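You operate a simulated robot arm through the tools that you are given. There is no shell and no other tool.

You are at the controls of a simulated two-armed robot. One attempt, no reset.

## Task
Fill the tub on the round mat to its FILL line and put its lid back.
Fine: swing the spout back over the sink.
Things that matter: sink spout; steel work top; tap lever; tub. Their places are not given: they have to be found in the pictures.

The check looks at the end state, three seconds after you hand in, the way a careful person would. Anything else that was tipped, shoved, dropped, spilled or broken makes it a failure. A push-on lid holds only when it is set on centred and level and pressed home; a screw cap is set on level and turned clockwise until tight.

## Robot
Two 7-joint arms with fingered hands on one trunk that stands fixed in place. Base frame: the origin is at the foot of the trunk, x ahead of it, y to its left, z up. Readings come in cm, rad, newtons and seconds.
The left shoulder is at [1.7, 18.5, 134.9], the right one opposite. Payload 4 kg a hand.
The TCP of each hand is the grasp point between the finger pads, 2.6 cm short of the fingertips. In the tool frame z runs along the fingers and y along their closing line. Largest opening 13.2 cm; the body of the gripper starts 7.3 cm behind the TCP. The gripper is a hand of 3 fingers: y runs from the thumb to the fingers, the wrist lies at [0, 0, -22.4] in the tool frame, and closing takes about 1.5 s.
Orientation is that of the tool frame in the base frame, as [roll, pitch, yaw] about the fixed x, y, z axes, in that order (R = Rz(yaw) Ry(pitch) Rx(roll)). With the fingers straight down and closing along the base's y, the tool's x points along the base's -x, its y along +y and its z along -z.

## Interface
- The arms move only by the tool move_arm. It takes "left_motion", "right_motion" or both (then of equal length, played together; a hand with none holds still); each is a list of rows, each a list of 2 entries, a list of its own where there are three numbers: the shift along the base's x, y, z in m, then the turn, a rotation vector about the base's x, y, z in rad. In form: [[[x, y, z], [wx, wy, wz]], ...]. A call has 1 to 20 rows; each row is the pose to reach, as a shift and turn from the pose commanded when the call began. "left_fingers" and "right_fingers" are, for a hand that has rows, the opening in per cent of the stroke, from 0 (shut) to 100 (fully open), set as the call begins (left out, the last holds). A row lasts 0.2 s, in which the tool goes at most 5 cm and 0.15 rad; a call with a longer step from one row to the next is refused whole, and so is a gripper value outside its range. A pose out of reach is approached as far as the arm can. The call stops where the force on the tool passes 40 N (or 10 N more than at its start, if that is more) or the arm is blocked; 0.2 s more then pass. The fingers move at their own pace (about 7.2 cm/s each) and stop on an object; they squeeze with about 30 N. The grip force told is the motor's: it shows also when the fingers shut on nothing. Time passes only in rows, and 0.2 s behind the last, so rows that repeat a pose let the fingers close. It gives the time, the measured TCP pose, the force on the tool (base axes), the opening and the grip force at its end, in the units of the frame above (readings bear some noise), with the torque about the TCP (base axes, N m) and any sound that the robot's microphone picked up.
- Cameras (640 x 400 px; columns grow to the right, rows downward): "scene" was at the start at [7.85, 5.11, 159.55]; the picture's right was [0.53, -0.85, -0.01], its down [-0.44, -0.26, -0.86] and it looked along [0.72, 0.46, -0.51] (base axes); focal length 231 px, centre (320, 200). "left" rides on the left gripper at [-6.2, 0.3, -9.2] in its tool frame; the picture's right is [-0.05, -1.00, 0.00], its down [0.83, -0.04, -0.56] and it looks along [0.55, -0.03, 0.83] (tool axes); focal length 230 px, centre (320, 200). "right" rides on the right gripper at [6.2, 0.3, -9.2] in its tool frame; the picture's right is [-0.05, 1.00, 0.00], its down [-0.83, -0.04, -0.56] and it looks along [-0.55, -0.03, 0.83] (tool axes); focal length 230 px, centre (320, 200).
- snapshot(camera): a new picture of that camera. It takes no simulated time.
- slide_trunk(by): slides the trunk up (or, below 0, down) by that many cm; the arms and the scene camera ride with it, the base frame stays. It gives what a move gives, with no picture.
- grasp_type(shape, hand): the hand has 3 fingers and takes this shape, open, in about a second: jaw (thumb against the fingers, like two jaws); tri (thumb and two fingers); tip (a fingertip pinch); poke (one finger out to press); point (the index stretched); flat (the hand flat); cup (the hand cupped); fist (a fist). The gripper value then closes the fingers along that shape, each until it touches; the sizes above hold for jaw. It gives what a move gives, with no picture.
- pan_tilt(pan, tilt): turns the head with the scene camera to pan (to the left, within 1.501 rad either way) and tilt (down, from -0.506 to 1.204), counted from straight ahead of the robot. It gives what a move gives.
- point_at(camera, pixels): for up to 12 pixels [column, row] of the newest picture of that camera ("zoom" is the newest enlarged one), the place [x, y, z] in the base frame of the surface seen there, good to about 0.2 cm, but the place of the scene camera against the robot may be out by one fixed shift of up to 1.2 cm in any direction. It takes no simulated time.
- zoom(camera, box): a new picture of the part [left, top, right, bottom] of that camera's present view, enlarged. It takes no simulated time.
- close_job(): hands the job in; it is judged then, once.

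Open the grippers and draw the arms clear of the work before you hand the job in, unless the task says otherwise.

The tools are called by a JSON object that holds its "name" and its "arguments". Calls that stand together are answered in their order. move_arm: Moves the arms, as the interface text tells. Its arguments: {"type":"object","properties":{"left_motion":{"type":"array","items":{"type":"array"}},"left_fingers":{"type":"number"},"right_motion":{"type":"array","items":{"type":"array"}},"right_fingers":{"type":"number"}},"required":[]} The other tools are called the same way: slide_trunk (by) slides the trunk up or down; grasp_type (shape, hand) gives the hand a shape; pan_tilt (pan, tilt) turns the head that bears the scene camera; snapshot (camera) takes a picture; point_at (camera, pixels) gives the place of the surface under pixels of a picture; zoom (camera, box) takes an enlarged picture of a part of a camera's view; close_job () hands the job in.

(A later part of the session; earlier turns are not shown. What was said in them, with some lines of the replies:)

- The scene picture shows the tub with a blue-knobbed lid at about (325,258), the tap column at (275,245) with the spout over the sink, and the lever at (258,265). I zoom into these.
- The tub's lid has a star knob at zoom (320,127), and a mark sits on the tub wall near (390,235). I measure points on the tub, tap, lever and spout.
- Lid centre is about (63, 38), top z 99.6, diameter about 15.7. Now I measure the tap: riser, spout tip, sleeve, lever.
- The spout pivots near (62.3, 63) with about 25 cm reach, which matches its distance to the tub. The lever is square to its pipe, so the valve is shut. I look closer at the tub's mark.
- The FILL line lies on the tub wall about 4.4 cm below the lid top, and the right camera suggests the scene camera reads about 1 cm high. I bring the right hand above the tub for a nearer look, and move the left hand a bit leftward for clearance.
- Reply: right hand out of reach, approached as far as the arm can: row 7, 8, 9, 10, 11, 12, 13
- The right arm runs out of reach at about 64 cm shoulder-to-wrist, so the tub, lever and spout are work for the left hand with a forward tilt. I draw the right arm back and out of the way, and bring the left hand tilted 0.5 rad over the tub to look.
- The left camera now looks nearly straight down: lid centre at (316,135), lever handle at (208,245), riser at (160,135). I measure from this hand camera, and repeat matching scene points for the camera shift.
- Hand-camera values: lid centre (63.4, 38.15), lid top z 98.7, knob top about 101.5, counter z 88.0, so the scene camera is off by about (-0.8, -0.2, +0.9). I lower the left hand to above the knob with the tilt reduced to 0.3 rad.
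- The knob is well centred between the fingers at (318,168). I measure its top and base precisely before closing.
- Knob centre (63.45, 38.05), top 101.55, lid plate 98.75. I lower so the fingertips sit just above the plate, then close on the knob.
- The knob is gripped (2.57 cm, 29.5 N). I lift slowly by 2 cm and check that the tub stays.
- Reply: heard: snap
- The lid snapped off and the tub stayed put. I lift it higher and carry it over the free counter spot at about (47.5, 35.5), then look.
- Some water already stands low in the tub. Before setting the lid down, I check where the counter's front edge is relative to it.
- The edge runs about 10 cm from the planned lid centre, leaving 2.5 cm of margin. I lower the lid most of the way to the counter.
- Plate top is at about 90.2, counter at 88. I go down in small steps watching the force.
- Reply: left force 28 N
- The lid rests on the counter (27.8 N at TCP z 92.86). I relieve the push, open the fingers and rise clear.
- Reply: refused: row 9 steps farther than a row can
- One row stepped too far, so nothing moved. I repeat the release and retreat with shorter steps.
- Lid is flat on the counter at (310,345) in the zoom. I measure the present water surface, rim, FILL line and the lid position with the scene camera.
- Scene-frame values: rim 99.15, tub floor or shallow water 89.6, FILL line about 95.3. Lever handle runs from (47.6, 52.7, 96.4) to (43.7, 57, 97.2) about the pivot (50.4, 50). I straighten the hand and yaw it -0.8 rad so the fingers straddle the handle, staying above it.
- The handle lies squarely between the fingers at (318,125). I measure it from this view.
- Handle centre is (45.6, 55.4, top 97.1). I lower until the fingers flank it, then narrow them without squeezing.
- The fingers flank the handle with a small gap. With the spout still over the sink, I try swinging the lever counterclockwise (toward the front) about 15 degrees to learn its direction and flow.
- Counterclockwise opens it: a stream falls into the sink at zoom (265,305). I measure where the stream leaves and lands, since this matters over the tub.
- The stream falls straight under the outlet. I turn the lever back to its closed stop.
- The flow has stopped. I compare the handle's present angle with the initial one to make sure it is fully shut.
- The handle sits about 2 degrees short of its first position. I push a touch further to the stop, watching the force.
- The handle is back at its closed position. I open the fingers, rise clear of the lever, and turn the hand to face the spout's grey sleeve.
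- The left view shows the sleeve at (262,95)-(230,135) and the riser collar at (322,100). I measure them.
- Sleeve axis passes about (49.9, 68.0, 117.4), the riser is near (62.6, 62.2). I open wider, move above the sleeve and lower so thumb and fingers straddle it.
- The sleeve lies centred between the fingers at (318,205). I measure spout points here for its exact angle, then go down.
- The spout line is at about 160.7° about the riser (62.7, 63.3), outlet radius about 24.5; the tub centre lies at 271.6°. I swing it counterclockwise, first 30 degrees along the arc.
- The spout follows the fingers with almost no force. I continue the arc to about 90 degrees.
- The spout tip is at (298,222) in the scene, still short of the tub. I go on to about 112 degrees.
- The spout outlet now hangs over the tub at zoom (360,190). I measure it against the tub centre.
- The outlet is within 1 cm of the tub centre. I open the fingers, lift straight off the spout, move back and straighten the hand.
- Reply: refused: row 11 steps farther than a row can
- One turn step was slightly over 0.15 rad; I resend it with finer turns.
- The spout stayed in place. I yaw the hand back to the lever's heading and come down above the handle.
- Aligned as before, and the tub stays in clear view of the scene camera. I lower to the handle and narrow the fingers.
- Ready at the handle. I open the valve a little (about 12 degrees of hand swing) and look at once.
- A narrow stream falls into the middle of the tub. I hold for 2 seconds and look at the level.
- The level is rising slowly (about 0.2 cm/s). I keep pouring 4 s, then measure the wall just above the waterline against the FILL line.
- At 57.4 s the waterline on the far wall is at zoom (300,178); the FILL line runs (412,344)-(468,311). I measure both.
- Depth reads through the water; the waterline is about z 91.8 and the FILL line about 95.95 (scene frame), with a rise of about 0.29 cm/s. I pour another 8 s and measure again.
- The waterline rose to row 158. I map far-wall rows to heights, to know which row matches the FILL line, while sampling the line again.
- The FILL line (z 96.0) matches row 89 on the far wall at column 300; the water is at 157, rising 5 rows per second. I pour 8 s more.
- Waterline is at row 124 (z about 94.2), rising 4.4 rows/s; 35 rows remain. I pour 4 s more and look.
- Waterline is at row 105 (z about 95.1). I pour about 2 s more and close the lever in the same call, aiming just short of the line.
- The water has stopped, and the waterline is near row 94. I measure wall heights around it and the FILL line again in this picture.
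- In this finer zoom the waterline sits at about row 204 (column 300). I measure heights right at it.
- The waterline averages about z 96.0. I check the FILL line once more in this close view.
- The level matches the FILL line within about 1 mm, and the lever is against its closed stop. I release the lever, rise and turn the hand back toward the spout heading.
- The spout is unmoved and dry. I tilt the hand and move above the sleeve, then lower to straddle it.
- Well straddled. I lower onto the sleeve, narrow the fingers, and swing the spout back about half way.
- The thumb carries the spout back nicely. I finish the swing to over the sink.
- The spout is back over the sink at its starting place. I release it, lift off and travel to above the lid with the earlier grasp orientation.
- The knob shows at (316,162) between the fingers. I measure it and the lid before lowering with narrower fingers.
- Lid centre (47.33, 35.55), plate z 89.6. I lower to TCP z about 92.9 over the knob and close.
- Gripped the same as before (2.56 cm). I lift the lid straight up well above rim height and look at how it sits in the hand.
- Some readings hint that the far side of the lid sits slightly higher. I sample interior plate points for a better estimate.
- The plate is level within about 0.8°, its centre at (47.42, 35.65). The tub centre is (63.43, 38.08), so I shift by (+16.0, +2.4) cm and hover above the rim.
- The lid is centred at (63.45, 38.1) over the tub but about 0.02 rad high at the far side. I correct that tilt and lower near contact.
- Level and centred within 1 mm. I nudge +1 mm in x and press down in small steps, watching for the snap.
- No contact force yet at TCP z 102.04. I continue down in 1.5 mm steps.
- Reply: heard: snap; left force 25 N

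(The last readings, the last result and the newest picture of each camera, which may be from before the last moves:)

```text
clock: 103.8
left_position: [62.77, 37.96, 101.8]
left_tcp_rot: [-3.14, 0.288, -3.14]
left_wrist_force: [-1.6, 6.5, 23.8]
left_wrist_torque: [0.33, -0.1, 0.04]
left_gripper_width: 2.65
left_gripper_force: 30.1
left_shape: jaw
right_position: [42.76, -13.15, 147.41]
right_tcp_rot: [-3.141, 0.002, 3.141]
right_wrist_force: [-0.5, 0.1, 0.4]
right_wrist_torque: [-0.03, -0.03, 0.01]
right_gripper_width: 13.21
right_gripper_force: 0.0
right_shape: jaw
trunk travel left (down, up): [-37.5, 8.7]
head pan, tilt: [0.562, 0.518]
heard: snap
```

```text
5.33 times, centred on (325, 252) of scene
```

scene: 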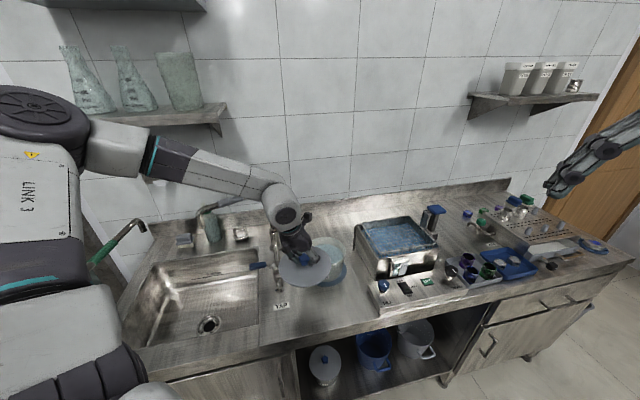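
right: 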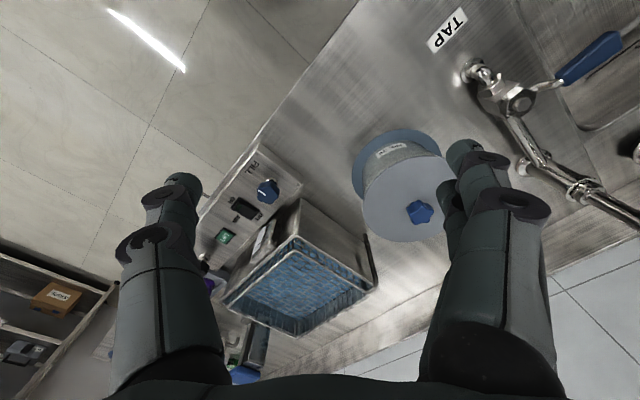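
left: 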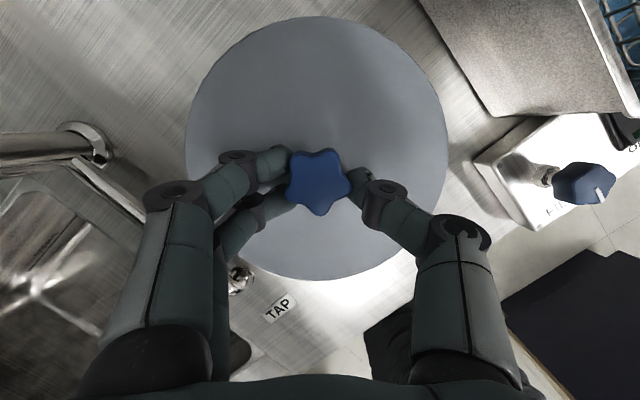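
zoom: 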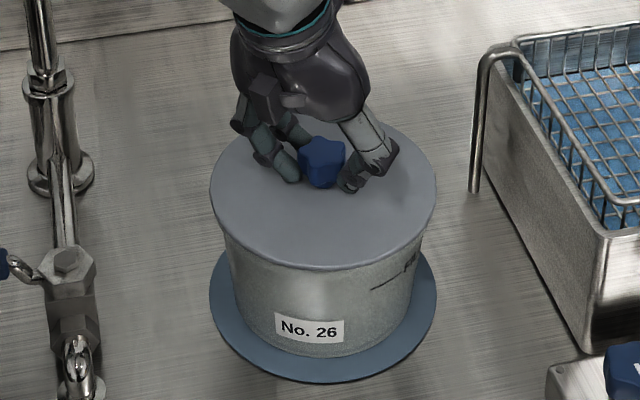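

The lid snapped on (24 N). I relieve the push, open the fingers and lift away, then inspect the seating.

{"name": "move_arm", "arguments": {"left_motion": [[[0, 0, 0.002], [0, 0, 0]], [[0, 0, 0.0035], [0, 0, 0]], [[0, 0, 0.0035], [0, 0, 0]]]}}

{"name": "move_arm", "arguments": {"left_motion": [[[0, 0, 0], [0, 0, 0]], [[0, 0, 0], [0, 0, 0]], [[0, 0, 0], [0, 0, 0]], [[0, 0, 0.01], [0, 0, 0]], [[0, 0, 0.03], [0, 0, 0]], [[0, 0, 0.06], [0, 0, 0]]], "left_fingers": 50}}

{"name": "snapshot", "arguments": {"camera": "left"}}

{"name": "zoom", "arguments": {"camera": "scene", "box": [285, 215, 365, 290]}}

```text
clock: 104.6
left_position: [62.72, 37.97, 101.87]
left_tcp_rot: [3.14, 0.281, 3.14]
left_wrist_force: [3.8, 7.3, 15.0]
left_wrist_torque: [0.27, -0.13, 0.01]
left_gripper_width: 2.68
left_gripper_force: 29.8
left_shape: jaw
right_position: [42.97, -13.12, 147.28]
right_tcp_rot: [3.141, 0.0, 3.141]
right_wrist_force: [-0.3, 0.0, 0.0]
right_wrist_torque: [0.02, 0.0, -0.03]
right_gripper_width: 13.2
right_gripper_force: 0.0
right_shape: jaw
trunk travel left (down, up): [-37.5, 8.7]
head pan, tilt: [0.562, 0.518]
```

```text
clock: 106.0
left_position: [62.68, 38.01, 107.8]
left_tcp_rot: [3.141, 0.28, -3.141]
left_wrist_force: [-0.2, -0.4, -0.5]
left_wrist_torque: [-0.01, -0.02, -0.03]
left_gripper_width: 6.56
left_gripper_force: 0.1
left_shape: jaw
right_position: [43.2, -13.21, 147.4]
right_tcp_rot: [3.141, 0.001, -3.14]
right_wrist_force: [-1.2, -0.5, -0.6]
right_wrist_torque: [0.0, -0.01, 0.03]
right_gripper_width: 13.21
right_gripper_force: 0.0
right_shape: jaw
trunk travel left (down, up): [-37.5, 8.7]
head pan, tilt: [0.562, 0.518]
```

```text
taken
```

left: 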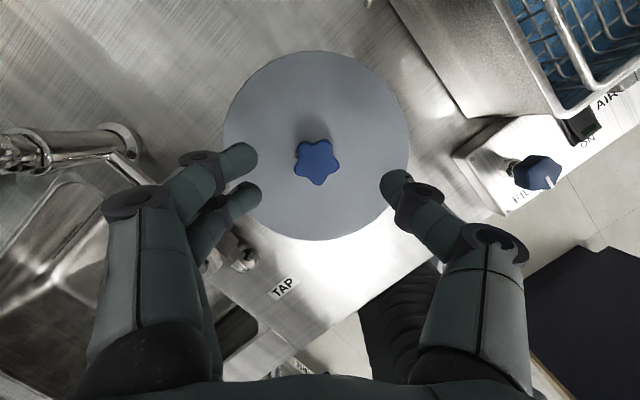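

```text
5.33 times, centred on (325, 252) of scene
```

zoom: 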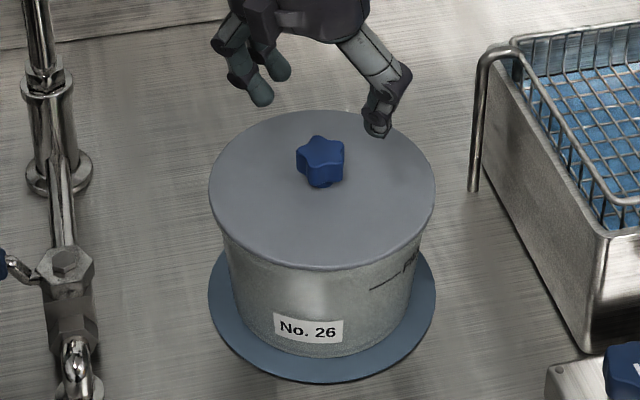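

Hand is off and the lid looks flat on the tub. I check its heights around the plate against the original 98.7.

{"name": "point_at", "arguments": {"camera": "left", "pixels": [[316, 58], [316, 80], [316, 235], [316, 215], [230, 140], [250, 180], [403, 140], [370, 190], [260, 90], [370, 90], [317, 160], [290, 220]]}}

{"name": "point_at", "arguments": {"camera": "zoom", "pixels": [[322, 112], [212, 190], [434, 190], [322, 260], [250, 200], [400, 200], [320, 230], [308, 325], [340, 375]]}}

```text
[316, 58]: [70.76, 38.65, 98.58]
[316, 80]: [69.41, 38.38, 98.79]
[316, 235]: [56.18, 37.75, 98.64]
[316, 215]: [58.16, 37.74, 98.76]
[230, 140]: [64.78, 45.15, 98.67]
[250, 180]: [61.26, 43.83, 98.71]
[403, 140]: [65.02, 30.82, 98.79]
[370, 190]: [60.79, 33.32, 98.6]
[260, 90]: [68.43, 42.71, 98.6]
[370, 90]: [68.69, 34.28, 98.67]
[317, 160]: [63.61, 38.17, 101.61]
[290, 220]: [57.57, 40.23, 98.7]
```

```text
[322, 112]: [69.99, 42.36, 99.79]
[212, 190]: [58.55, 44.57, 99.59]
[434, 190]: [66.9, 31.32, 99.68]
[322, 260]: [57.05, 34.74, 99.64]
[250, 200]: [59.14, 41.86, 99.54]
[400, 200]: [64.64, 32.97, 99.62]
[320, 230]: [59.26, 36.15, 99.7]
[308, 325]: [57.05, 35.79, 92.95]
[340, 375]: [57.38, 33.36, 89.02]
```

Plate heights are 98.6-98.8 all round, same as at the start: seated and level. I withdraw the left arm up and back to its starting area.

{"name": "move_arm", "arguments": {"left_motion": [[[0, 0, 0.04], [0, 0, 0]], [[-0.01, 0, 0.08], [0, 0, 0]], [[-0.03, 0, 0.12], [0, 0.04, 0]], [[-0.06, 0.01, 0.15], [0, 0.08, 0]], [[-0.09, 0.02, 0.18], [0, 0.12, 0]], [[-0.12, 0.02, 0.21], [0, 0.16, 0]], [[-0.15, 0.02, 0.24], [0, 0.2, 0]], [[-0.18, 0.02, 0.27], [0, 0.24, 0]], [[-0.21, 0.02, 0.3], [0, 0.28, 0]], [[-0.24, 0.02, 0.33], [0, 0.28, 0]], [[-0.28, 0.02, 0.35], [0, 0.28, 0]], [[-0.32, 0.02, 0.36], [0, 0.28, 0]], [[-0.34, 0.02, 0.36], [0, 0.28, 0]]], "left_fingers": 100}}

{"name": "snapshot", "arguments": {"camera": "scene"}}

{"name": "zoom", "arguments": {"camera": "scene", "box": [160, 180, 370, 330]}}

```text
clock: 108.8
left_position: [28.75, 40.0, 143.82]
left_tcp_rot: [3.141, 0.001, -3.141]
left_wrist_force: [-1.2, -0.1, -0.5]
left_wrist_torque: [-0.01, 0.01, -0.01]
left_gripper_width: 13.22
left_gripper_force: 0.1
left_shape: jaw
right_position: [43.07, -13.08, 147.27]
right_tcp_rot: [3.141, 0.001, -3.141]
right_wrist_force: [0.7, 0.2, -0.6]
right_wrist_torque: [0.02, 0.03, 0.04]
right_gripper_width: 13.19
right_gripper_force: 0.1
right_shape: jaw
trunk travel left (down, up): [-37.5, 8.7]
head pan, tilt: [0.562, 0.518]
```

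```text
taken
```

scene: 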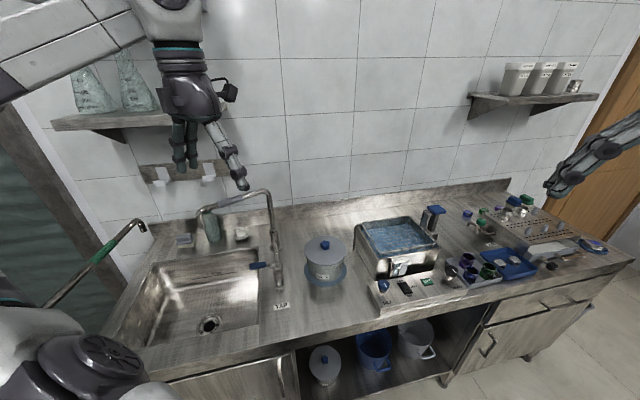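

```text
2.67 times, centred on (265, 255) of scene
```

zoom: 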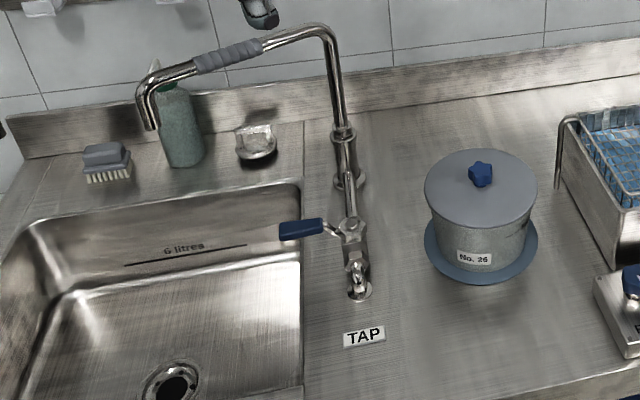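

The tub is filled and lidded, the tap is shut with no stream, the spout is over the sink, and everything else is as it was with both arms clear. I hand the job in.

{"name": "close_job", "arguments": {}}

```text
The job is handed in.
```

The tub on the round mat is filled to its FILL line, its lid is back on, and the job is handed in; no verdict has come back yet.

- **Water level:** the waterline measured within about 1 mm of the FILL line, checked with the scene camera after I shut the tap.
- **Lid:** it snapped on, and its top measured level at the same height all round as at the start.
- **Tap and spout:** the lever is back at its closed stop with no water running. The spout is back over the sink, within a few degrees of where it began.
- **Other effects:** before filling, I ran the tap into the sink for about a second to find which way the lever opens. Nothing was spilled or knocked over in the final pictures. Both hands are open and clear of the work.
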